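You operate a simulated robot arm through the tools that you are given. There is no shell and no other tool. Be economical: measure what you need, move in short steps, check, and stop when the job is done.

You run a simulated two-armed robot. Do the job below in one go: nothing can be reset, and whatever is moved stays where it is left.

TASK
Take the blue cloth from the top of the lift table and lay it out flat on the top of the side table.

The check looks at the end state, three seconds after you hand in, the way a careful person would. Anything else that was tipped, shoved, dropped, spilled or broken makes it a failure. Flat cloth is picked up by pressing the open fingertips on it (5 to 10 N) and closing them slowly along it; thin cloth reads only 2 to 8 mm in the jaws.

THE ROBOT
Two 7-joint arms with two-finger parallel grippers on one trunk, on a base that drives. Base frame: it is fixed to the floor where the robot stands at the start and does not move with it; the origin is under the middle of the robot, x ahead of it, y to its left, z up. Lengths are in m, angles in degrees, forces in N, time in s.
The left shoulder is at the start at [0.02, 0.138, 1.55], the right one opposite. Places, roughly: top of the side table [0, -0.2, 0.9]. Payload 1.57 kg a hand.
Tool frame (each hand has its own): the origin (TCP) lies between the finger pads and is the grasp point; the fingertips stand 0.03 m ahead of it; z points along the fingers, y is the line along which they close. The gripper opens to 0.08 m. The fingers are 0.017 m wide and 0.012 m thick; the gripper's body (0.04 by 0.082 m) begins 0.08 m behind the TCP.
Orientation is that of the tool frame in the base frame, as a unit quaternion [x, y, z, w]. With the fingers straight down and closing along the base's y, the tool's x points along the base's -x, its y along +y and its z along -z.

THE INTERFACE
- The arms move only by the tool send_rows. It takes "left_rows", "right_rows" or both (then of equal length, played together; a hand with none holds still); each is a list of rows, each a list of 7 numbers: the opening in per cent of the stroke, from 0 (shut) to 100 (fully open), then the shift along the base's x, y, z in m, then the turn, a rotation vector about the base's x, y, z in degrees. In form: [[claw, x, y, z, rx, ry, rz], ...]. A call has 1 to 10 rows; each row shifts and turns the commanded pose from where the row before left it. Each row takes 0.2 s and may step no farther than 0.05 m and 8.6 degrees from the row before; otherwise, or with a gripper value out of range, the whole call is refused. A pose out of reach is approached as far as the arm can. The call stops where the force on the tool passes 40 N (or 10 N more than at its start, if that is more) or the arm is blocked; 0.2 s more then pass. Each finger travels about 0.045 m/s and halts on what it meets, pressing with about 33 N; the grip force reading is that of the motor and also rises with nothing between the fingers. The clock runs only during rows and for 0.2 s after the last one: add rows that do not move to give the fingers time. It gives the time, the measured TCP pose, the force on the tool (base axes), the opening and the grip force at its end, in the units of the frame above (readings bear some noise), with the torque about the TCP (base axes, N m) and any sound that the robot's microphone picked up.
- Cameras (640 x 400 px; columns grow to the right, rows downward): "scene" is now at [0.1534, -0.0122, 1.3895]; the picture's right is [-0.22, -0.97, 0.00], its down [-0.91, 0.21, -0.36] and it looks along [0.35, -0.08, -0.93] (base axes); focal length 214 px, centre (320, 200). "left" rides on the left gripper at [0.072, 0.007, -0.122] in its tool frame; the picture's right is [-0.09, 1.00, 0.00], its down [-0.84, -0.08, -0.54] and it looks along [-0.54, -0.05, 0.84] (tool axes); focal length 238 px, centre (320, 200). "right" rides on the right gripper at [0.072, -0.007, -0.122] in its tool frame; the picture's right is [0.09, 1.00, 0.00], its down [-0.84, 0.08, -0.54] and it looks along [-0.54, 0.05, 0.84] (tool axes); focal length 238 px, centre (320, 200). There is no depth. A picture from a camera that has moved, and an enlarged one, comes with that camera's place and axes in the base frame and with its lens.
- get_image(camera): a new picture of that camera. The clock stands still meanwhile.
- lift_body(by): slides the trunk up (or, below 0, down) by that many m; the arms and the scene camera ride with it, the base frame stays. It gives what a move gives, with no picture.
- drive_base(legs): drives the robot by 1 to 6 legs, each [ahead, left, turn to the left] in m, m and degrees, along the robot's own axes; the way and the turn of a leg run together, so that a leg with both is an arc; at most 1.5 m and 180 degrees a leg. The arms and the cameras ride along, it lands a little off, and it stops where it bumps. It gives what a move gives.
- pan_tilt(pan, tilt): turns the head with the scene camera to pan (to the left, within 60 degrees either way) and tilt (down, from -29 to 69), counted from straight ahead of the robot. It gives what a move gives.
- inspect(camera, box): a new picture of the part [left, top, right, bottom] of that camera's present view, enlarged. The clock stands still meanwhile.
- close_job(): hands the job in; it is judged then, once.

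Work in short steps. Places have to be worked out from the pictures, the camera data and where the tool is seen: move nearer, look again, correct. Check each grasp and each placing, and mend what went wrong. You have 120 turns and 108 pictures in all, those below and enlarged ones among them. Open the grippers and draw the arms clear of the work before you hand the job in, unless the task says otherwise; then end with one line.

The tools are called as a command line: name --argument value ..., lists and objects as JSON in quotes. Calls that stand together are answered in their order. send_rows: Moves the arms, as the interface text tells. Its arguments: {"type":"object","properties":{"left_rows":{"type":"array","items":{"type":"array","items":{"type":"number"}}},"right_rows":{"type":"array","items":{"type":"array","items":{"type":"number"}}}},"required":[]} The other tools are called the same way: lift_body (by) slides the trunk up or down; drive_base (legs) drives the base; pan_tilt (pan, tilt) turns the head that bears the scene camera; get_image (camera) takes a picture; inspect (camera, box) takes an enlarged picture of a part of a camera's view; close_job () hands the job in.

At the start:

```text
time_s: 0.0
left_ee_pos: [0.2408, -0.0042, 1.1985]
left_tool_rot: [-0.002, 1.0, 0.002, -0.001]
left_ft_force: [-0.3, 0.1, 0.5]
left_moment: [-0.01, 0.03, 0.01]
left_width: 0.08
left_grip_force: 0.1
right_ee_pos: [0.2181, -0.3179, 1.1461]
right_tool_rot: [-0.001, 1.0, -0.001, 0.0]
right_ft_force: [-0.6, -0.1, -0.7]
right_moment: [-0.02, -0.02, -0.01]
right_width: 0.08
right_grip_force: 0.1
trunk travel left (down, up): [-0.925, 0.315]
robot x, y, heading: [0.0004, -0.0023, 0.1]
head pan, tilt: [-18.0, 68.8]
```

scene: 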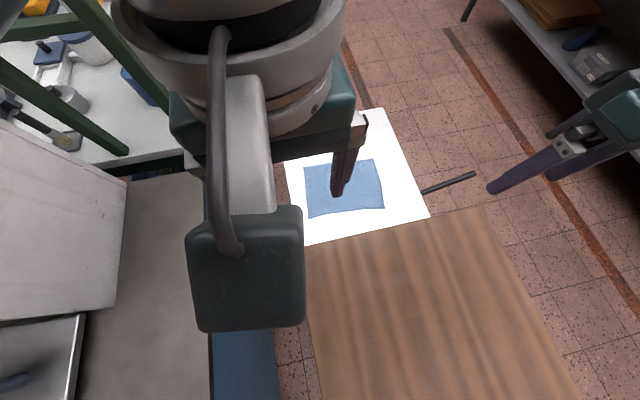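
right: 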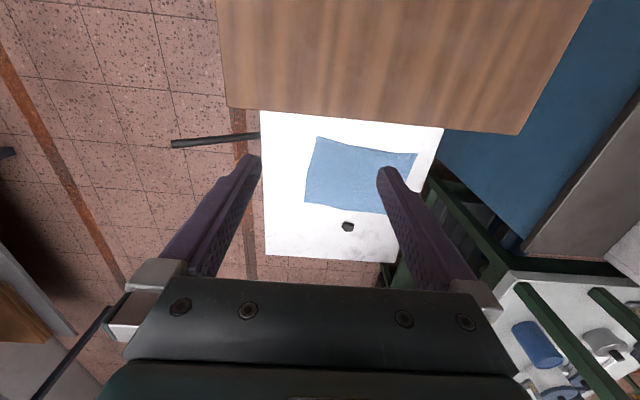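
left: 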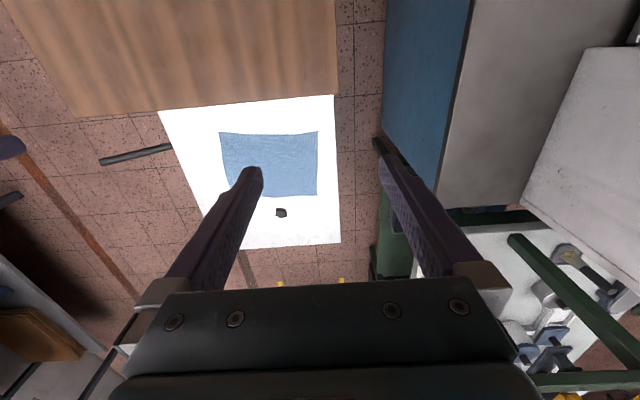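

The lift table top (white, with the cloth) triangulates to about z=0.62, with the cloth spanning roughly x 0.35–0.60, y −0.35–−0.02. The wooden side table's far edge is near x=0.235. I'll look around with the head first to see what is close to the robot.

pan_tilt --pan -50 --tilt 60

get_image --camera "scene"

pan_tilt --pan 30 --tilt 50

get_image --camera "scene"

```text
time_s: 1.0
left_ee_pos: [0.2408, -0.0045, 1.197]
left_tool_rot: [-0.003, 1.0, 0.006, -0.005]
left_ft_force: [-1.6, -0.4, -0.2]
left_moment: [-0.01, 0.04, 0.01]
left_width: 0.0801
left_grip_force: 0.0
right_ee_pos: [0.2186, -0.3172, 1.1456]
right_tool_rot: [-0.001, 1.0, -0.002, 0.0]
right_ft_force: [0.0, 0.6, 0.7]
right_moment: [0.03, 0.02, -0.01]
right_width: 0.0801
right_grip_force: 0.1
trunk travel left (down, up): [-0.925, 0.315]
robot x, y, heading: [0.002, 0.0009, -0.1]
head pan, tilt: [-50.0, 60.0]
```

```text
104 pictures are left
camera scene: at [0.1596, -0.0254, 1.398], right [-0.39, -0.92, 0.0], down [-0.8, 0.34, -0.49], along [0.45, -0.19, -0.87], focal length 214 px, centre (320, 200)
```

scene: 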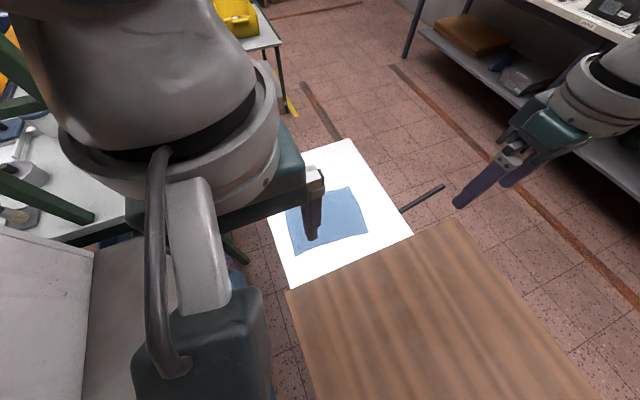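

```text
time_s: 2.5
left_ee_pos: [0.2425, -0.0048, 1.1994]
left_tool_rot: [-0.001, 1.0, 0.002, -0.002]
left_ft_force: [0.0, 0.5, -0.4]
left_moment: [-0.02, 0.02, 0.0]
left_width: 0.0798
left_grip_force: 0.0
right_ee_pos: [0.2179, -0.3168, 1.1444]
right_tool_rot: [0.0, 1.0, -0.001, 0.0]
right_ft_force: [0.0, 0.1, -0.1]
right_moment: [-0.04, 0.01, -0.01]
right_width: 0.0801
right_grip_force: 0.1
trunk travel left (down, up): [-0.925, 0.315]
robot x, y, heading: [-0.0019, 0.0004, -0.0]
head pan, tilt: [30.0, 50.0]
```

```text
103 pictures are left
camera scene: at [0.1659, 0.0388, 1.4116], right [0.5, -0.87, 0.0], down [-0.66, -0.38, -0.64], along [0.56, 0.32, -0.77], focal length 214 px, centre (320, 200)
```

scene: 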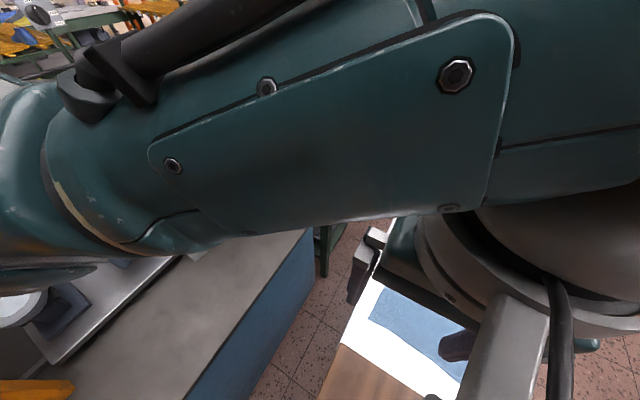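

The side table lies close under the robot. Before lowering the trunk I want to see what's below the body, so I'll pitch the right hand to let its camera look back.

send_rows --right_rows '[[100, 0.02, 0, 0.02, 0, 8.5, 0], [100, 0.02, 0, 0.02, 0, 8.5, 0], [100, 0.02, 0, 0.02, 0, 8.5, 0], [100, 0, 0, 0, 0, 8.5, 0], [100, 0, 0, 0, 0, 8.5, 0], [100, 0, 0, 0, 0, 8.5, 0], [100, 0, 0, 0, 0, 8.5, 0], [100, 0, 0, 0, 0, 8.5, 0], [100, 0, 0, 0, 0, 8.5, 0], [100, 0, 0, 0, 0, 0, 0]]'

get_image --camera "right"

```text
time_s: 4.7
left_ee_pos: [0.2425, -0.0045, 1.1983]
left_tool_rot: [-0.001, 1.0, 0.002, -0.001]
left_ft_force: [-0.6, -0.4, -0.2]
left_moment: [-0.01, 0.0, -0.04]
left_width: 0.0802
left_grip_force: 0.0
right_ee_pos: [0.2276, -0.2717, 1.2234]
right_tool_rot: [-0.006, 0.865, 0.004, -0.501]
right_ft_force: [0.1, 0.0, -0.3]
right_moment: [-0.01, 0.01, -0.01]
right_width: 0.0799
right_grip_force: 0.0
right hand out of reach, approached as far as the arm can: row 6, 7, 8, 9
trunk travel left (down, up): [-0.925, 0.315]
robot x, y, heading: [0.0049, 0.0006, 0.0]
head pan, tilt: [30.0, 50.0]
```

```text
102 pictures are left
camera right: at [0.297, -0.2783, 1.3465], right [-0.05, 0.99, 0.09], down [0.89, 0.09, -0.46], along [-0.46, 0.06, -0.89], focal length 238 px, centre (320, 200)
```

right: 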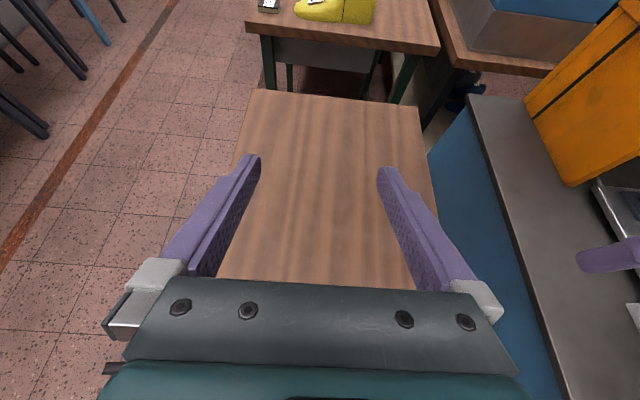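

The camera looking back shows nothing of the robot beneath the body. The side table spans about x −0.29…0.235, y −0.42…0.01, and is clear. I'll turn the hand back to straight down.

send_rows --right_rows '[[100, 0, 0, 0, 0, -8.5, 0], [100, 0, 0, 0, 0, -8.5, 0], [100, 0, 0, 0, 0, -8.5, 0], [100, 0, 0, 0, 0, -8.5, 0], [100, 0, 0, 0, 0, -8.5, 0], [100, 0, 0, 0, 0, -8.5, 0], [100, 0, 0, 0, 0, -8.5, 0], [100, 0, 0, 0, 0, -8.5, 0], [100, 0, 0, 0, 0, -8.5, 0], [100, 0, 0, 0, 0, 0, 0]]'

pan_tilt --pan -18 --tilt 60

```text
time_s: 6.9
left_ee_pos: [0.241, -0.0044, 1.1988]
left_tool_rot: [-0.002, 1.0, 0.003, -0.001]
left_ft_force: [0.3, -0.5, -1.1]
left_moment: [-0.01, -0.04, -0.01]
left_width: 0.0801
left_grip_force: 0.0
right_ee_pos: [0.2285, -0.2726, 1.2232]
right_tool_rot: [-0.009, 0.991, -0.005, 0.13]
right_ft_force: [0.2, 0.5, -0.3]
right_moment: [0.03, 0.0, 0.0]
right_width: 0.0799
right_grip_force: 0.0
trunk travel left (down, up): [-0.925, 0.315]
robot x, y, heading: [0.0029, -0.0001, -0.2]
head pan, tilt: [30.0, 50.0]
```

```text
time_s: 8.1
left_ee_pos: [0.242, -0.005, 1.1993]
left_tool_rot: [-0.002, 1.0, 0.002, 0.0]
left_ft_force: [-0.5, -0.2, 1.1]
left_moment: [-0.01, 0.0, 0.0]
left_width: 0.0799
left_grip_force: 0.0
right_ee_pos: [0.2269, -0.2716, 1.2235]
right_tool_rot: [-0.009, 0.991, -0.006, 0.13]
right_ft_force: [-0.4, 0.2, -0.3]
right_moment: [-0.03, 0.03, -0.04]
right_width: 0.08
right_grip_force: 0.1
trunk travel left (down, up): [-0.925, 0.315]
robot x, y, heading: [0.0024, 0.0009, -0.1]
head pan, tilt: [-18.0, 60.0]
```

The right hand over-rotated by 15°. I'll correct that, then drive 0.22 m ahead to bring the hands above the cloth.

send_rows --right_rows '[[100, 0, -0.01, 0, 0, 7.45, -0.5], [100, 0, -0.01, 0, 0, 7.45, -0.5], [100, 0, 0, 0, 0, 0, 0]]'

drive_base --legs '[[0.22, 0, 0]]'

get_image --camera "scene"

get_image --camera "left"

get_image --camera "right"

```text
time_s: 8.9
left_ee_pos: [0.2411, -0.0044, 1.2]
left_tool_rot: [-0.002, 1.0, 0.002, -0.001]
left_ft_force: [-0.1, -0.3, -0.3]
left_moment: [0.0, 0.01, 0.04]
left_width: 0.0799
left_grip_force: 0.1
right_ee_pos: [0.2286, -0.2934, 1.2227]
right_tool_rot: [-0.001, 1.0, -0.005, -0.002]
right_ft_force: [0.9, 0.4, 0.3]
right_moment: [0.02, -0.01, 0.02]
right_width: 0.08
right_grip_force: 0.1
trunk travel left (down, up): [-0.925, 0.315]
robot x, y, heading: [-0.0015, 0.001, -0.2]
head pan, tilt: [-18.0, 60.0]
```

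```text
time_s: 10.6
left_ee_pos: [0.4651, -0.0025, 1.1993]
left_tool_rot: [-0.004, 1.0, 0.002, -0.001]
left_ft_force: [-0.2, 0.1, 0.1]
left_moment: [0.04, 0.01, 0.0]
left_width: 0.0799
left_grip_force: 0.1
right_ee_pos: [0.4532, -0.2917, 1.2237]
right_tool_rot: [-0.002, 1.0, -0.005, -0.001]
right_ft_force: [1.0, 0.9, -0.2]
right_moment: [0.0, 0.03, 0.0]
right_width: 0.08
right_grip_force: 0.1
trunk travel left (down, up): [-0.925, 0.315]
robot x, y, heading: [0.225, 0.0011, 0.2]
head pan, tilt: [-18.0, 60.0]
```

```text
101 pictures are left
camera scene: at [0.3864, -0.0191, 1.399], right [-0.31, -0.95, 0.0], down [-0.82, 0.26, -0.5], along [0.48, -0.15, -0.87], focal length 214 px, centre (320, 200)
```

scene: 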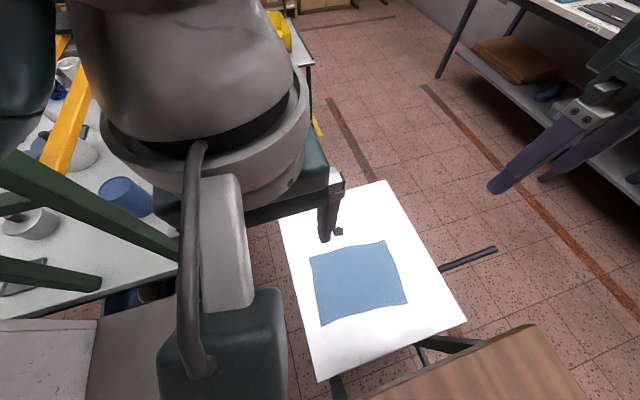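

```text
100 pictures are left
camera left: at [0.3938, 0.0019, 1.3222], right [0.08, 1.0, 0.0], down [0.84, -0.07, 0.54], along [0.54, -0.04, -0.84], focal length 238 px, centre (320, 200)
```

left: 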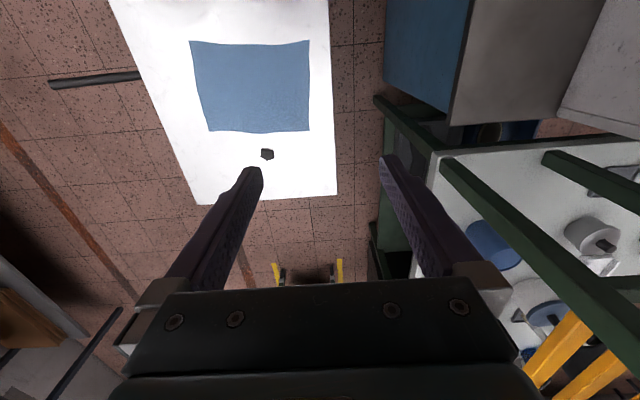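

```text
99 pictures are left
camera right: at [0.3809, -0.2965, 1.3459], right [-0.1, 1.0, -0.01], down [0.84, 0.09, 0.54], along [0.54, 0.04, -0.84], focal length 238 px, centre (320, 200)
```

right: 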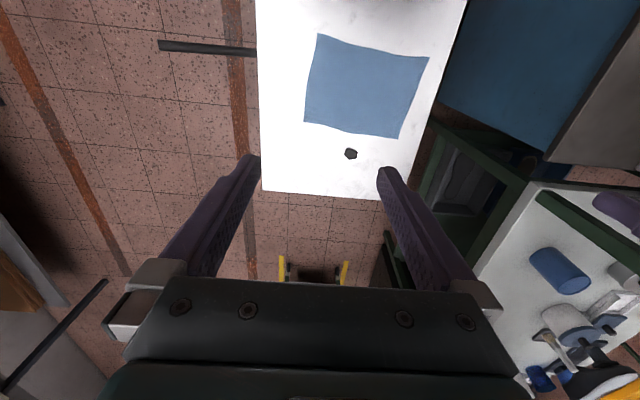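

Re-measured with the moved camera: the cloth is at z≈0.62 with corners A(0.377,−0.019), B(0.358,−0.314), C(0.60,−0.045), D(0.576,−0.338). I'll centre the robot on the cloth's y, lower the trunk a little and put the hands over the near corners.

drive_base --legs '[[0, -0.165, 0]]'

lift_body --by -0.15

send_rows --left_rows '[[50, -0.015, 0.03, -0.03, 0, 0, 0], [50, -0.015, 0.03, -0.03, 0, 0, 0], [50, -0.015, 0.03, -0.03, 0, 0, 0], [50, -0.015, 0.03, -0.03, 0, 0, 0], [50, 0, 0, 0, 0, 0, 0]]' --right_rows '[[50, -0.015, 0.04, -0.03, 0, 0, 0], [50, -0.015, 0.04, -0.03, 0, 0, 0], [50, -0.015, 0.04, -0.03, 0, 0, 0], [50, -0.015, 0.04, -0.03, 0, 0, 0], [50, 0, 0, 0, 0, 0, 0]]'

get_image --camera "scene"

```text
time_s: 12.0
left_ee_pos: [0.465, -0.1652, 1.1987]
left_tool_rot: [-0.003, 1.0, 0.003, -0.001]
left_ft_force: [0.2, -0.8, -0.1]
left_moment: [0.01, 0.02, 0.01]
left_width: 0.0805
left_grip_force: 0.0
right_ee_pos: [0.453, -0.4546, 1.2224]
right_tool_rot: [-0.002, 1.0, -0.005, 0.0]
right_ft_force: [-0.2, 0.3, 0.6]
right_moment: [-0.02, -0.02, -0.01]
right_width: 0.0801
right_grip_force: 0.0
trunk travel left (down, up): [-0.925, 0.315]
robot x, y, heading: [0.2194, -0.1612, 0.1]
head pan, tilt: [-18.0, 60.0]
```

```text
time_s: 13.8
left_ee_pos: [0.4663, -0.1655, 1.0487]
left_tool_rot: [-0.003, 1.0, 0.003, -0.001]
left_ft_force: [-0.5, 0.4, 0.4]
left_moment: [-0.02, -0.01, 0.02]
left_width: 0.0799
left_grip_force: 0.1
right_ee_pos: [0.4525, -0.4533, 1.0727]
right_tool_rot: [-0.001, 1.0, -0.005, 0.0]
right_ft_force: [-0.9, 0.2, -0.1]
right_moment: [-0.03, -0.01, 0.01]
right_width: 0.0799
right_grip_force: 0.0
trunk travel left (down, up): [-0.775, 0.465]
robot x, y, heading: [0.2271, -0.1588, 0.3]
head pan, tilt: [-18.0, 60.0]
```

```text
refused: row 1 steps farther than a row can; nothing moved
```

```text
98 pictures are left
camera scene: at [0.387, -0.1812, 1.249], right [-0.31, -0.95, 0.0], down [-0.82, 0.27, -0.5], along [0.48, -0.15, -0.87], focal length 214 px, centre (320, 200)
```

scene: 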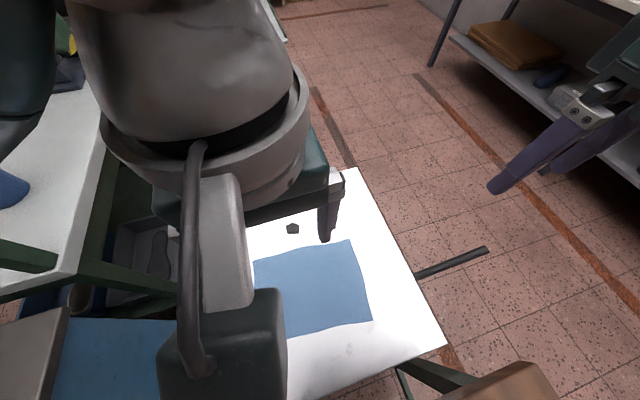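

The row step was too large, so I'll move in smaller steps to hover over the near corners at z≈0.85.

send_rows --left_rows '[[50, -0.0095, 0.0144, -0.025, 0, 0, 0], [50, -0.0095, 0.0144, -0.025, 0, 0, 0], [50, -0.0095, 0.0144, -0.025, 0, 0, 0], [50, -0.0095, 0.0144, -0.025, 0, 0, 0], [50, -0.0095, 0.0144, -0.025, 0, 0, 0], [50, -0.0095, 0.0144, -0.025, 0, 0, 0], [50, -0.0095, 0.0144, -0.025, 0, 0, 0], [50, -0.0095, 0.0144, -0.025, 0, 0, 0], [50, 0, 0, 0, 0, 0, 0]]' --right_rows '[[50, -0.0095, 0.021, -0.028, 0, 0, 0], [50, -0.0095, 0.021, -0.028, 0, 0, 0], [50, -0.0095, 0.021, -0.028, 0, 0, 0], [50, -0.0095, 0.021, -0.028, 0, 0, 0], [50, -0.0095, 0.021, -0.028, 0, 0, 0], [50, -0.0095, 0.021, -0.028, 0, 0, 0], [50, -0.0095, 0.021, -0.028, 0, 0, 0], [50, -0.0095, 0.021, -0.028, 0, 0, 0], [50, 0, 0, 0, 0, 0, 0]]'

get_image --camera "left"

get_image --camera "right"

get_image --camera "scene"

```text
time_s: 15.8
left_ee_pos: [0.3893, -0.0497, 0.8483]
left_tool_rot: [-0.002, 1.0, 0.003, -0.001]
left_ft_force: [0.0, -0.9, 0.7]
left_moment: [-0.01, -0.01, 0.01]
left_width: 0.04
left_grip_force: 0.0
right_ee_pos: [0.3746, -0.2836, 0.8492]
right_tool_rot: [-0.001, 1.0, -0.005, 0.0]
right_ft_force: [0.5, 0.6, 0.4]
right_moment: [0.01, 0.02, -0.03]
right_width: 0.0403
right_grip_force: 0.0
trunk travel left (down, up): [-0.775, 0.465]
robot x, y, heading: [0.2247, -0.162, 0.2]
head pan, tilt: [-18.0, 60.0]
```

```text
97 pictures are left
camera left: at [0.3175, -0.0436, 0.9712], right [0.09, 1.0, 0.0], down [0.84, -0.07, 0.54], along [0.54, -0.04, -0.84], focal length 238 px, centre (320, 200)
```

left: 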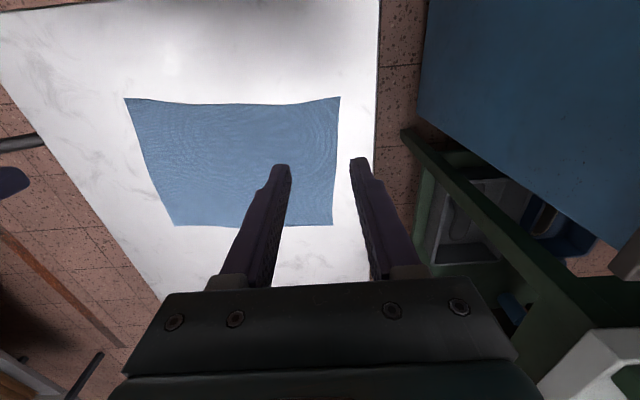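

```text
96 pictures are left
camera right: at [0.3026, -0.2885, 0.9726], right [-0.1, 1.0, -0.01], down [0.84, 0.09, 0.54], along [0.54, 0.04, -0.84], focal length 238 px, centre (320, 200)
```

right: 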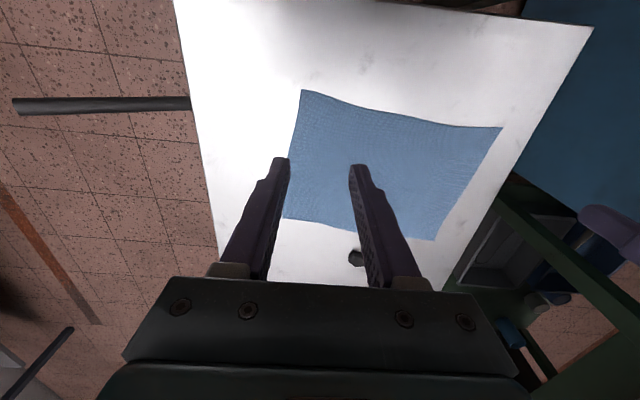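

```text
95 pictures are left
camera scene: at [0.3869, -0.1812, 1.249], right [-0.31, -0.95, 0.0], down [-0.82, 0.27, -0.5], along [0.48, -0.15, -0.87], focal length 214 px, centre (320, 200)
```

scene: 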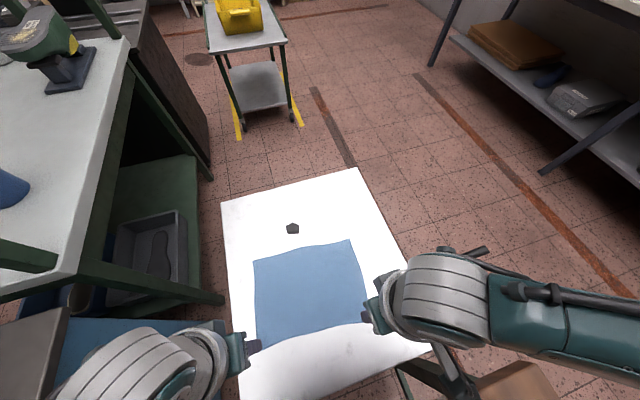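

Corners confirmed. Both hands are above their grip points, about 3 cm in from the corners, so I'll descend to about 15 mm above the cloth with a 28 mm opening.

send_rows --left_rows '[[35, 0, 0, -0.03, 0, 0, 0], [35, 0, 0, -0.03, 0, 0, 0], [35, 0, 0, -0.03, 0, 0, 0], [35, 0, 0, -0.03, 0, 0, 0], [35, 0, 0, -0.03, 0, 0, 0], [35, 0, 0, -0.03, 0, 0, 0], [35, 0, 0, 0, 0, 0, 0]]' --right_rows '[[35, 0, 0, -0.03, 0, 0, 0], [35, 0, 0, -0.03, 0, 0, 0], [35, 0, 0, -0.03, 0, 0, 0], [35, 0, 0, -0.03, 0, 0, 0], [35, 0, 0, -0.03, 0, 0, 0], [35, 0, 0, -0.03, 0, 0, 0], [35, 0, 0, 0, 0, 0, 0]]'

get_image --camera "left"

get_image --camera "right"

```text
time_s: 17.4
left_ee_pos: [0.3885, -0.0503, 0.7612]
left_tool_rot: [-0.004, 1.0, 0.003, -0.001]
left_ft_force: [0.2, 0.4, -0.1]
left_moment: [-0.02, 0.01, 0.05]
left_width: 0.0281
left_grip_force: 0.1
left hand out of reach, approached as far as the arm can: row 3, 4, 5, 6
right_ee_pos: [0.3608, -0.2912, 0.7478]
right_tool_rot: [-0.002, 1.0, -0.006, 0.0]
right_ft_force: [-0.1, -0.5, -0.6]
right_moment: [0.05, -0.01, 0.01]
right_width: 0.0283
right_grip_force: 0.0
right hand out of reach, approached as far as the arm can: row 4, 5, 6
trunk travel left (down, up): [-0.775, 0.465]
robot x, y, heading: [0.2229, -0.1591, 0.1]
head pan, tilt: [-18.0, 60.0]
```

```text
94 pictures are left
camera left: at [0.3169, -0.0448, 0.8848], right [0.09, 1.0, 0.0], down [0.84, -0.07, 0.54], along [0.54, -0.04, -0.84], focal length 238 px, centre (320, 200)
```

left: 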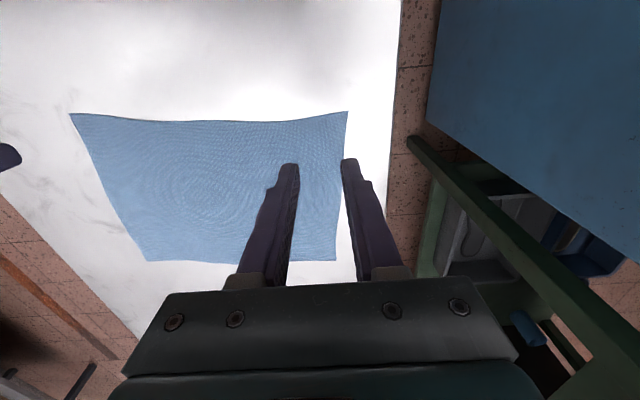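

```text
93 pictures are left
camera right: at [0.2895, -0.2954, 0.8721], right [-0.1, 1.0, -0.01], down [0.84, 0.09, 0.54], along [0.54, 0.04, -0.84], focal length 238 px, centre (320, 200)
```

right: 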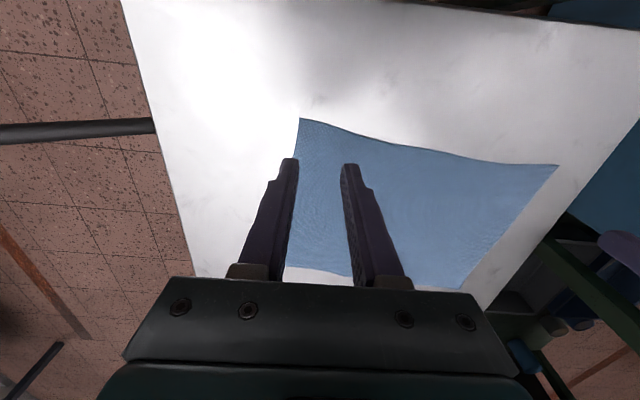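

The arms are at full stretch, so the trunk must come down about 0.18 m. I'll raise the hands first and check the left elbow's surroundings.

send_rows --left_rows '[[35, 0, 0, 0.03, 0, 0, 0], [35, 0, 0, 0.03, 0, 0, 0], [35, 0, 0, 0.03, 0, 0, 0], [35, 0, 0, 0.03, 0, 0, 0]]' --right_rows '[[35, 0.003, 0.002, 0.03, 0, 0, 0], [35, 0.003, 0.002, 0.03, 0, 0, 0], [35, 0.003, 0.002, 0.03, 0, 0, 0], [35, 0.004, 0.002, 0.03, 0, 0, 0]]'

pan_tilt --pan 60 --tilt 45

get_image --camera "scene"

pan_tilt --pan -60 --tilt 55

get_image --camera "scene"

```text
time_s: 18.4
left_ee_pos: [0.3863, -0.0528, 0.8817]
left_tool_rot: [-0.003, 1.0, 0.003, -0.001]
left_ft_force: [0.0, -0.5, -0.4]
left_moment: [0.0, 0.02, 0.01]
left_width: 0.0282
left_grip_force: 0.1
right_ee_pos: [0.375, -0.2824, 0.8678]
right_tool_rot: [-0.001, 1.0, -0.006, -0.001]
right_ft_force: [-0.1, 0.2, 0.0]
right_moment: [0.0, -0.01, 0.01]
right_width: 0.0277
right_grip_force: 0.0
trunk travel left (down, up): [-0.775, 0.465]
robot x, y, heading: [0.2239, -0.1579, -0.1]
head pan, tilt: [-18.0, 60.0]
```

```text
time_s: 19.9
left_ee_pos: [0.388, -0.0509, 0.8816]
left_tool_rot: [-0.003, 1.0, 0.003, -0.001]
left_ft_force: [-0.3, -0.2, 0.3]
left_moment: [0.02, 0.0, 0.01]
left_width: 0.028
left_grip_force: 0.0
right_ee_pos: [0.3755, -0.2826, 0.8675]
right_tool_rot: [-0.002, 1.0, -0.005, -0.001]
right_ft_force: [-0.7, -0.2, 0.6]
right_moment: [-0.01, 0.03, 0.0]
right_width: 0.0279
right_grip_force: 0.0
trunk travel left (down, up): [-0.775, 0.465]
robot x, y, heading: [0.2253, -0.1621, 0.4]
head pan, tilt: [60.0, 45.0]
```

```text
92 pictures are left
camera scene: at [0.364, -0.0903, 1.2685], right [0.87, -0.5, 0.0], down [-0.35, -0.61, -0.71], along [0.35, 0.61, -0.71], focal length 214 px, centre (320, 200)
```

scene: 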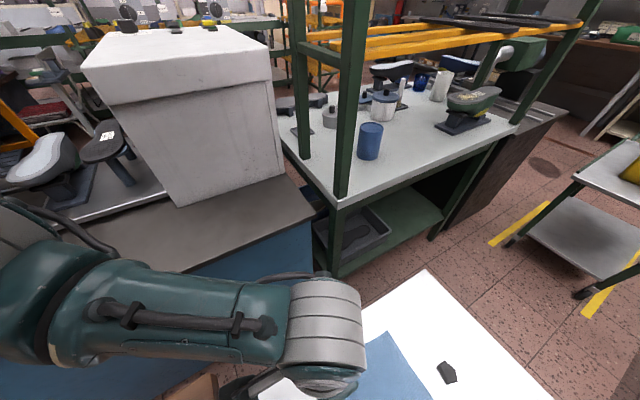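

```text
time_s: 21.9
left_ee_pos: [0.3862, -0.0516, 0.8811]
left_tool_rot: [-0.003, 1.0, 0.003, -0.002]
left_ft_force: [0.2, 0.2, 0.2]
left_moment: [0.03, 0.0, -0.01]
left_width: 0.028
left_grip_force: 0.1
right_ee_pos: [0.3753, -0.2844, 0.8678]
right_tool_rot: [-0.001, 1.0, -0.005, 0.0]
right_ft_force: [0.3, -0.1, 0.1]
right_moment: [0.03, -0.02, 0.01]
right_width: 0.028
right_grip_force: 0.0
trunk travel left (down, up): [-0.775, 0.465]
robot x, y, heading: [0.2259, -0.1616, 0.0]
head pan, tilt: [-60.0, 55.0]
```

```text
91 pictures are left
camera scene: at [0.3597, -0.2231, 1.2551], right [-0.86, -0.5, 0.0], down [-0.41, 0.71, -0.57], along [0.29, -0.5, -0.82], focal length 214 px, centre (320, 200)
```

scene: 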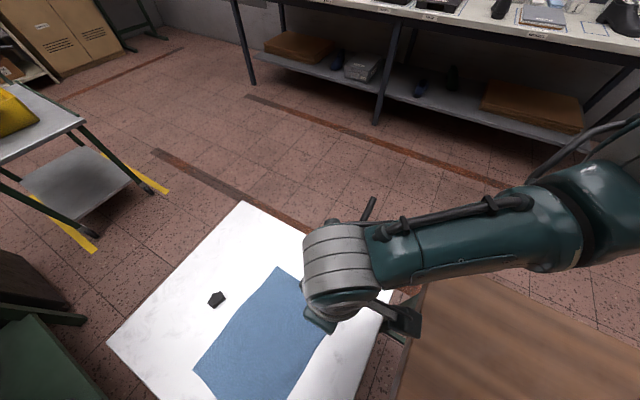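

The elbows are well above the cabinet and table, and the torso's underside stays above 0.95 for a 0.14 m drop. I'll lower the trunk 0.14 m.

lift_body --by -0.14

pan_tilt --pan 0 --tilt 68

get_image --camera "scene"

get_image --camera "left"

get_image --camera "right"

```text
time_s: 23.5
left_ee_pos: [0.3873, -0.0521, 0.7407]
left_tool_rot: [-0.004, 1.0, 0.002, -0.001]
left_ft_force: [0.4, -0.2, 0.7]
left_moment: [-0.04, -0.03, -0.01]
left_width: 0.0279
left_grip_force: 0.1
right_ee_pos: [0.3752, -0.2841, 0.7286]
right_tool_rot: [-0.001, 1.0, -0.005, 0.0]
right_ft_force: [0.1, 0.4, -0.9]
right_moment: [-0.02, 0.0, 0.01]
right_width: 0.0282
right_grip_force: 0.0
trunk travel left (down, up): [-0.635, 0.605]
robot x, y, heading: [0.2287, -0.1616, -0.0]
head pan, tilt: [-60.0, 55.0]
```

```text
time_s: 24.8
left_ee_pos: [0.3877, -0.0518, 0.741]
left_tool_rot: [-0.003, 1.0, 0.003, -0.001]
left_ft_force: [0.0, -0.9, 0.6]
left_moment: [0.01, 0.0, 0.0]
left_width: 0.028
left_grip_force: 0.0
right_ee_pos: [0.3752, -0.2823, 0.7281]
right_tool_rot: [-0.001, 1.0, -0.006, 0.0]
right_ft_force: [-0.9, 0.3, 0.4]
right_moment: [0.01, -0.01, 0.05]
right_width: 0.028
right_grip_force: 0.1
trunk travel left (down, up): [-0.635, 0.605]
robot x, y, heading: [0.224, -0.1583, 0.2]
head pan, tilt: [0.0, 68.0]
```

```text
90 pictures are left
camera scene: at [0.3804, -0.1607, 1.1004], right [0.0, -1.0, 0.0], down [-0.93, 0.0, -0.37], along [0.37, 0.0, -0.93], focal length 214 px, centre (320, 200)
```

scene: 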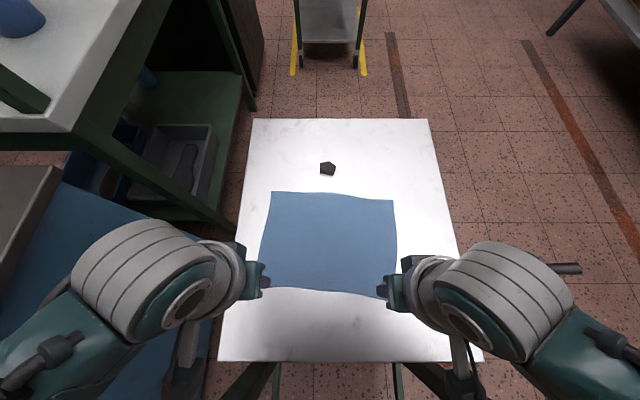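

```text
89 pictures are left
camera left: at [0.3155, -0.0468, 0.8647], right [0.09, 1.0, 0.0], down [0.84, -0.07, 0.54], along [0.54, -0.04, -0.84], focal length 238 px, centre (320, 200)
```

left: 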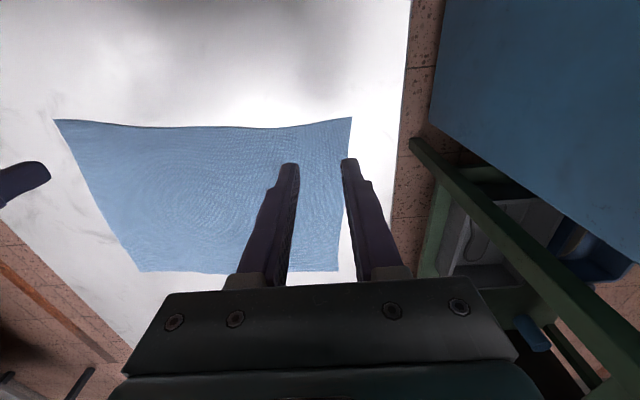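

```text
88 pictures are left
camera right: at [0.3033, -0.2872, 0.8508], right [-0.1, 1.0, -0.01], down [0.84, 0.09, 0.54], along [0.54, 0.04, -0.84], focal length 238 px, centre (320, 200)
```

right: 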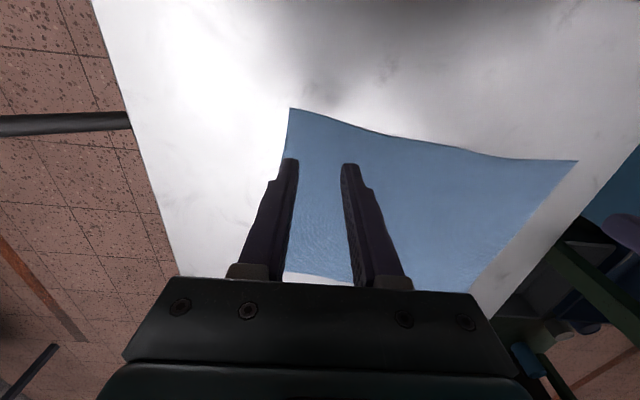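

Projecting the tips: the left is ~9 mm inside the near edge and the right ~20 mm. I'll adjust by ±5 mm and descend to about 1.5 cm above the top.

send_rows --left_rows '[[35, 0.0025, 0, -0.025, 0, 0, 0], [35, 0.0025, 0, -0.025, 0, 0, 0], [35, 0, 0, -0.025, 0, 0, 0], [35, 0, 0, 0, 0, 0, 0]]' --right_rows '[[35, -0.0025, 0, -0.021, 0, 0, 0], [35, -0.0025, 0, -0.021, 0, 0, 0], [35, 0, 0, -0.021, 0, 0, 0], [35, 0, 0, 0, 0, 0, 0]]'

get_image --camera "left"

get_image --camera "right"

```text
time_s: 25.8
left_ee_pos: [0.3926, -0.0534, 0.6677]
left_tool_rot: [-0.004, 1.0, 0.002, -0.001]
left_ft_force: [-0.3, -0.6, 0.1]
left_moment: [0.01, 0.01, 0.02]
left_width: 0.028
left_grip_force: 0.1
right_ee_pos: [0.3696, -0.2824, 0.6655]
right_tool_rot: [-0.001, 1.0, -0.004, 0.0]
right_ft_force: [0.6, -0.2, 0.7]
right_moment: [0.0, -0.01, -0.03]
right_width: 0.0278
right_grip_force: 0.1
trunk travel left (down, up): [-0.635, 0.605]
robot x, y, heading: [0.2241, -0.1643, 0.2]
head pan, tilt: [0.0, 68.0]
```

```text
87 pictures are left
camera left: at [0.321, -0.0482, 0.7908], right [0.09, 1.0, 0.0], down [0.84, -0.07, 0.54], along [0.54, -0.04, -0.84], focal length 238 px, centre (320, 200)
```

left: 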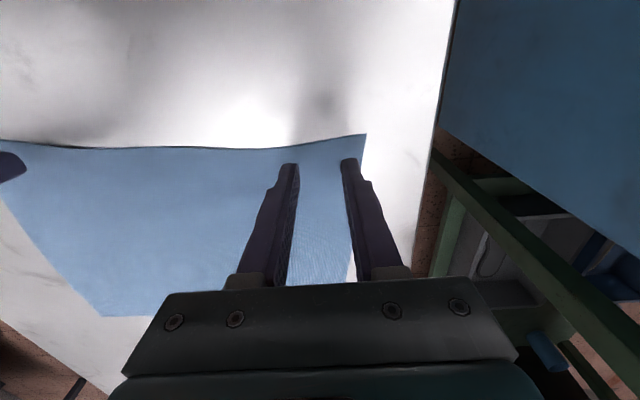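

```text
86 pictures are left
camera right: at [0.2973, -0.2873, 0.7881], right [-0.1, 1.0, -0.01], down [0.84, 0.09, 0.54], along [0.54, 0.04, -0.84], focal length 238 px, centre (320, 200)
```

right: 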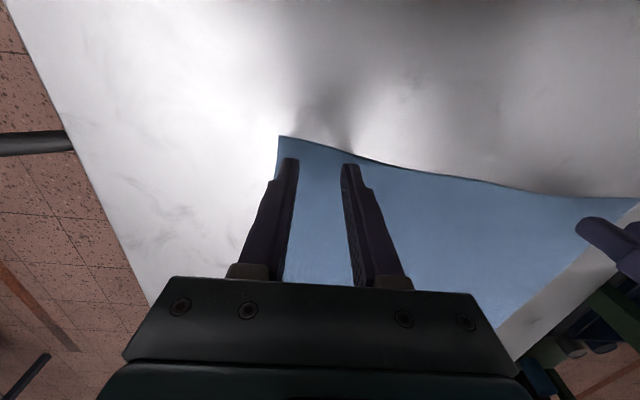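

Both fingertips are over the cloth just inside the near edge, with the top about 17 mm below. I'll go down in small steps until I get light contact.

send_rows --left_rows '[[35, 0, 0, -0.004, 0, 0, 0], [35, 0, 0, -0.004, 0, 0, 0], [35, 0, 0, -0.004, 0, 0, 0], [35, 0, 0, 0, 0, 0, 0]]' --right_rows '[[35, 0, 0, -0.004, 0, 0, 0], [35, 0, 0, -0.004, 0, 0, 0], [35, 0, 0, -0.003, 0, 0, 0], [35, 0, 0, 0, 0, 0, 0]]'

```text
time_s: 26.8
left_ee_pos: [0.3921, -0.0518, 0.6534]
left_tool_rot: [-0.002, 1.0, 0.002, 0.0]
left_ft_force: [-0.3, 0.5, 0.5]
left_moment: [0.06, 0.0, 0.02]
left_width: 0.0279
left_grip_force: 0.1
right_ee_pos: [0.3701, -0.2825, 0.6536]
right_tool_rot: [-0.002, 1.0, -0.005, 0.0]
right_ft_force: [0.0, 0.7, 0.2]
right_moment: [-0.02, -0.01, 0.01]
right_width: 0.028
right_grip_force: 0.0
trunk travel left (down, up): [-0.635, 0.605]
robot x, y, heading: [0.2234, -0.1588, 0.2]
head pan, tilt: [0.0, 68.0]
```

No contact yet, so I continue down 2 mm at a time.

send_rows --left_rows '[[35, 0, 0, -0.002, 0, 0, 0], [35, 0, 0, 0, 0, 0, 0]]' --right_rows '[[35, 0, 0, -0.002, 0, 0, 0], [35, 0, 0, 0, 0, 0, 0]]'

send_rows --left_rows '[[35, 0, 0, -0.001, 0, 0, 0], [35, 0, 0, 0, 0, 0, 0]]' --right_rows '[[35, 0, 0, -0.001, 0, 0, 0], [35, 0, 0, 0, 0, 0, 0]]'

```text
time_s: 27.4
left_ee_pos: [0.3918, -0.0515, 0.6521]
left_tool_rot: [-0.004, 1.0, 0.002, 0.0]
left_ft_force: [-1.0, -0.5, 0.2]
left_moment: [0.02, 0.0, -0.04]
left_width: 0.0279
left_grip_force: 0.0
right_ee_pos: [0.3692, -0.2828, 0.6518]
right_tool_rot: [-0.001, 1.0, -0.005, 0.0]
right_ft_force: [0.1, 0.8, 0.0]
right_moment: [0.02, 0.02, 0.0]
right_width: 0.0281
right_grip_force: 0.0
trunk travel left (down, up): [-0.635, 0.605]
robot x, y, heading: [0.2242, -0.1598, 0.0]
head pan, tilt: [0.0, 68.0]
```

```text
time_s: 28.0
left_ee_pos: [0.392, -0.0527, 0.6513]
left_tool_rot: [-0.003, 1.0, 0.002, 0.0]
left_ft_force: [-0.3, -0.5, -0.2]
left_moment: [0.0, 0.01, -0.02]
left_width: 0.0282
left_grip_force: 0.0
right_ee_pos: [0.3697, -0.2826, 0.6511]
right_tool_rot: [-0.002, 1.0, -0.004, 0.0]
right_ft_force: [-3.7, -1.0, 18.0]
right_moment: [0.35, 0.12, 0.09]
right_width: 0.0275
right_grip_force: 0.0
trunk travel left (down, up): [-0.635, 0.605]
robot x, y, heading: [0.2216, -0.1618, 0.0]
head pan, tilt: [0.0, 68.0]
```

The right hand made contact (18 N, a bit much) at TCP z≈0.651. I'll ease it 0.5 mm up and bring the left down 0.7 mm.

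send_rows --left_rows '[[35, 0, 0, -0.0007, 0, 0, 0], [35, 0, 0, 0, 0, 0, 0]]' --right_rows '[[35, 0, 0, 0.0005, 0, 0, 0], [35, 0, 0, 0, 0, 0, 0]]'

```text
time_s: 28.6
left_ee_pos: [0.3917, -0.0537, 0.6518]
left_tool_rot: [-0.003, 1.0, 0.001, -0.001]
left_ft_force: [-0.5, 0.2, 7.7]
left_moment: [-0.09, 0.03, -0.01]
left_width: 0.0277
left_grip_force: 0.0
right_ee_pos: [0.3691, -0.2826, 0.6512]
right_tool_rot: [-0.002, 1.0, -0.006, -0.001]
right_ft_force: [-2.2, -0.7, 10.9]
right_moment: [0.26, 0.07, 0.02]
right_width: 0.028
right_grip_force: 0.1
trunk travel left (down, up): [-0.635, 0.605]
robot x, y, heading: [0.2232, -0.1629, -0.0]
head pan, tilt: [0.0, 68.0]
```

Left is at 7.7 N and right at 11 N. Now I close slowly along the cloth.

send_rows --left_rows '[[31, 0, 0, 0, 0, 0, 0], [27, 0, 0, 0, 0, 0, 0], [23, 0, 0, 0, 0, 0, 0], [19, 0, 0, 0, 0, 0, 0], [15, 0, 0, 0, 0, 0, 0], [11, 0, 0, 0, 0, 0, 0], [7, 0, 0, 0, 0, 0, 0], [3, 0, 0, 0, 0, 0, 0], [0, 0, 0, 0, 0, 0, 0], [0, 0, 0, 0, 0, 0, 0]]' --right_rows '[[31, 0, 0, 0.0001, 0, 0, 0], [27, 0, 0, 0, 0, 0, 0], [23, 0, 0, 0, 0, 0, 0], [19, 0, 0, 0, 0, 0, 0], [15, 0, 0, 0, 0, 0, 0], [11, 0, 0, 0, 0, 0, 0], [7, 0, 0, 0, 0, 0, 0], [3, 0, 0, 0, 0, 0, 0], [0, 0, 0, 0, 0, 0, 0], [0, 0, 0, 0, 0, 0, 0]]'

get_image --camera "left"

get_image --camera "right"

```text
time_s: 30.8
left_ee_pos: [0.3924, -0.0533, 0.6513]
left_tool_rot: [-0.003, 1.0, 0.003, 0.0]
left_ft_force: [0.3, -0.2, 12.7]
left_moment: [-0.06, 0.04, 0.03]
left_width: 0.0018
left_grip_force: 23.6
right_ee_pos: [0.3708, -0.2817, 0.6515]
right_tool_rot: [-0.002, 1.0, -0.006, 0.0]
right_ft_force: [-0.3, -0.3, 0.7]
right_moment: [0.0, -0.01, -0.02]
right_width: 0.0
right_grip_force: 21.5
trunk travel left (down, up): [-0.635, 0.605]
robot x, y, heading: [0.2254, -0.1635, 0.0]
head pan, tilt: [0.0, 68.0]
```

```text
85 pictures are left
camera left: at [0.3206, -0.0478, 0.7743], right [0.09, 1.0, 0.0], down [0.84, -0.07, 0.54], along [0.54, -0.04, -0.84], focal length 238 px, centre (320, 200)
```

left: 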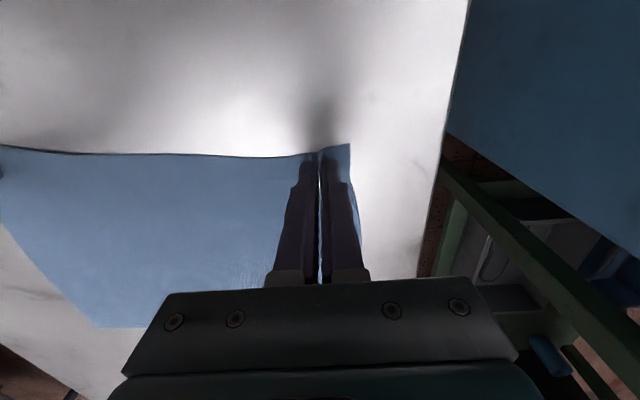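

```text
84 pictures are left
camera right: at [0.2989, -0.2868, 0.7747], right [-0.1, 1.0, -0.01], down [0.84, 0.09, 0.54], along [0.54, 0.04, -0.84], focal length 238 px, centre (320, 200)
```

right: 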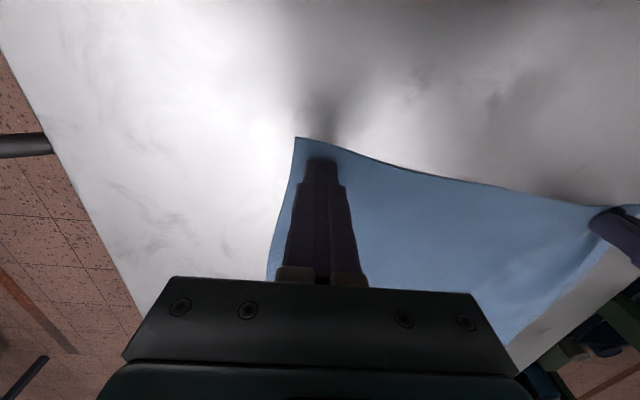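

The left hand holds a fold (1.8 mm). The right slipped, so I'll lift it slightly, reopen and press again.

send_rows --right_rows '[[5, 0, 0, 0.004, 0, 0, 0], [20, 0, 0, 0.002, 0, 0, 0], [35, 0, 0, 0, 0, 0, 0], [40, 0, 0, 0, 0, 0, 0], [40, -0.001, 0, -0.003, 0, 0, 0], [40, -0.001, 0, -0.002, 0, 0, 0], [40, 0, 0, 0, 0, 0, 0]]'

send_rows --right_rows '[[40, 0, 0, -0.0012, 0, 0, 0], [40, 0, 0, 0, 0, 0, 0]]'

```text
time_s: 32.4
left_ee_pos: [0.3924, -0.0531, 0.65]
left_tool_rot: [-0.004, 1.0, 0.003, 0.0]
left_ft_force: [-0.8, -1.0, 12.2]
left_moment: [-0.06, 0.04, 0.02]
left_width: 0.0016
left_grip_force: 23.4
right_ee_pos: [0.3701, -0.281, 0.6525]
right_tool_rot: [-0.001, 1.0, -0.005, 0.0]
right_ft_force: [-0.3, -0.3, -0.5]
right_moment: [0.0, 0.01, 0.02]
right_width: 0.0321
right_grip_force: 0.0
trunk travel left (down, up): [-0.635, 0.605]
robot x, y, heading: [0.2224, -0.1623, -0.1]
head pan, tilt: [0.0, 68.0]
```

```text
time_s: 33.0
left_ee_pos: [0.3933, -0.0528, 0.651]
left_tool_rot: [-0.003, 1.0, 0.003, -0.001]
left_ft_force: [0.7, -0.6, 12.3]
left_moment: [-0.06, -0.01, 0.03]
left_width: 0.0017
left_grip_force: 23.3
right_ee_pos: [0.3691, -0.281, 0.651]
right_tool_rot: [-0.002, 1.0, -0.005, 0.001]
right_ft_force: [1.0, -0.3, 1.4]
right_moment: [-0.01, 0.02, -0.02]
right_width: 0.032
right_grip_force: 0.1
trunk travel left (down, up): [-0.635, 0.605]
robot x, y, heading: [0.2239, -0.1582, -0.0]
head pan, tilt: [0.0, 68.0]
```

The right hand is just touching, so I press 0.6 mm further.

send_rows --right_rows '[[40, 0, 0, -0.0006, 0, 0, 0], [40, 0, 0, 0, 0, 0, 0]]'

```text
time_s: 33.6
left_ee_pos: [0.3914, -0.0526, 0.6511]
left_tool_rot: [-0.004, 1.0, 0.004, -0.001]
left_ft_force: [-0.4, 0.0, 10.3]
left_moment: [-0.04, 0.06, 0.0]
left_width: 0.0018
left_grip_force: 23.3
right_ee_pos: [0.3684, -0.2822, 0.652]
right_tool_rot: [-0.002, 1.0, -0.005, 0.001]
right_ft_force: [1.0, -0.9, 5.3]
right_moment: [0.1, 0.03, 0.01]
right_width: 0.0316
right_grip_force: 0.0
trunk travel left (down, up): [-0.635, 0.605]
robot x, y, heading: [0.2263, -0.1607, 0.1]
head pan, tilt: [0.0, 68.0]
```

Right is at 5.3 N. I'll close slowly, adding a touch of downward travel.

send_rows --right_rows '[[37, 0, 0, -0.0003, 0, 0, 0], [34, 0, 0, 0, 0, 0, 0], [30, 0, 0, 0, 0, 0, 0], [26, 0, 0, 0, 0, 0, 0], [22, 0, 0, 0, 0, 0, 0], [18, 0, 0, 0, 0, 0, 0]]'

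get_image --camera "right"

```text
time_s: 34.8
left_ee_pos: [0.3924, -0.0532, 0.6498]
left_tool_rot: [-0.002, 1.0, 0.002, -0.001]
left_ft_force: [0.1, 1.7, 9.6]
left_moment: [0.0, 0.06, 0.0]
left_width: 0.0017
left_grip_force: 23.4
right_ee_pos: [0.3703, -0.2809, 0.6513]
right_tool_rot: [-0.002, 1.0, -0.003, 0.002]
right_ft_force: [-0.2, 0.4, 19.6]
right_moment: [0.19, 0.15, 0.01]
right_width: 0.0175
right_grip_force: 0.1
trunk travel left (down, up): [-0.635, 0.605]
robot x, y, heading: [0.2294, -0.1576, 0.1]
head pan, tilt: [0.0, 68.0]
stopped in row 5 (right hand): the force on the tool passed its limit at 41 N (the readings are from after the stop); the commanded pose is now the measured one
```

```text
83 pictures are left
camera right: at [0.2976, -0.2854, 0.7737], right [-0.1, 1.0, -0.01], down [0.83, 0.08, 0.55], along [0.54, 0.05, -0.84], focal length 238 px, centre (320, 200)
```

right: 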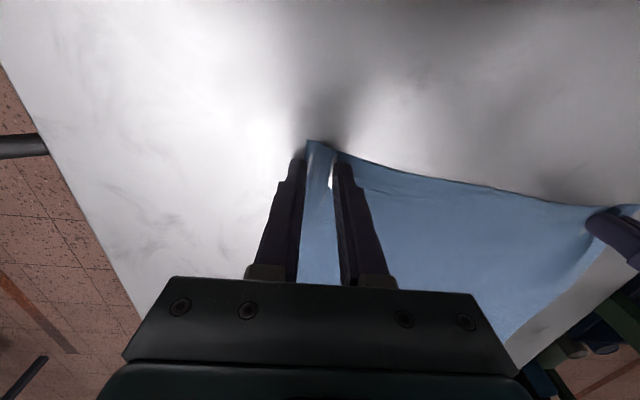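

The cloth is buckling between the fingers. I'll keep closing, slightly relieving the press.

send_rows --right_rows '[[17, 0, 0, 0.0004, 0, 0, 0], [14, 0, 0, 0.0002, 0, 0, 0], [11, 0, 0, 0.0, 0, 0, 0], [8, 0, 0, 0, 0, 0, 0], [5, 0, 0, 0, 0, 0, 0], [2, 0, 0, 0, 0, 0, 0], [0, 0, 0, 0, 0, 0, 0], [0, 0, 0, 0, 0, 0, 0]]'

get_image --camera "right"

```text
time_s: 36.6
left_ee_pos: [0.3916, -0.0547, 0.6507]
left_tool_rot: [-0.004, 1.0, 0.002, -0.002]
left_ft_force: [1.4, -0.8, 13.3]
left_moment: [0.0, 0.03, -0.02]
left_width: 0.0016
left_grip_force: 23.5
right_ee_pos: [0.3693, -0.2815, 0.6522]
right_tool_rot: [-0.002, 1.0, -0.003, 0.001]
right_ft_force: [-0.9, -0.6, -1.2]
right_moment: [0.04, 0.0, 0.02]
right_width: 0.0018
right_grip_force: 23.3
trunk travel left (down, up): [-0.635, 0.605]
robot x, y, heading: [0.2221, -0.1597, 0.1]
head pan, tilt: [0.0, 68.0]
```

```text
82 pictures are left
camera right: at [0.297, -0.2865, 0.7745], right [-0.1, 1.0, -0.01], down [0.83, 0.08, 0.54], along [0.54, 0.05, -0.84], focal length 238 px, centre (320, 200)
```

right: 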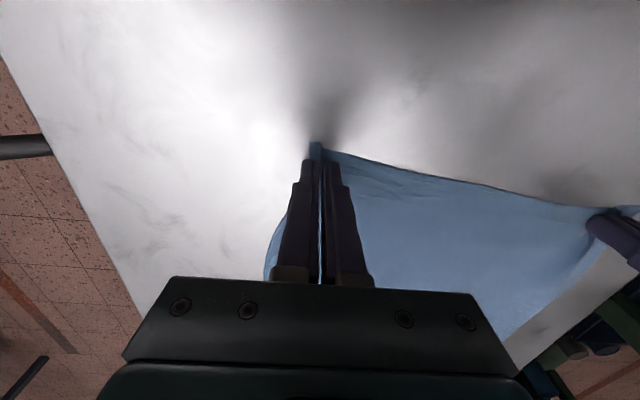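

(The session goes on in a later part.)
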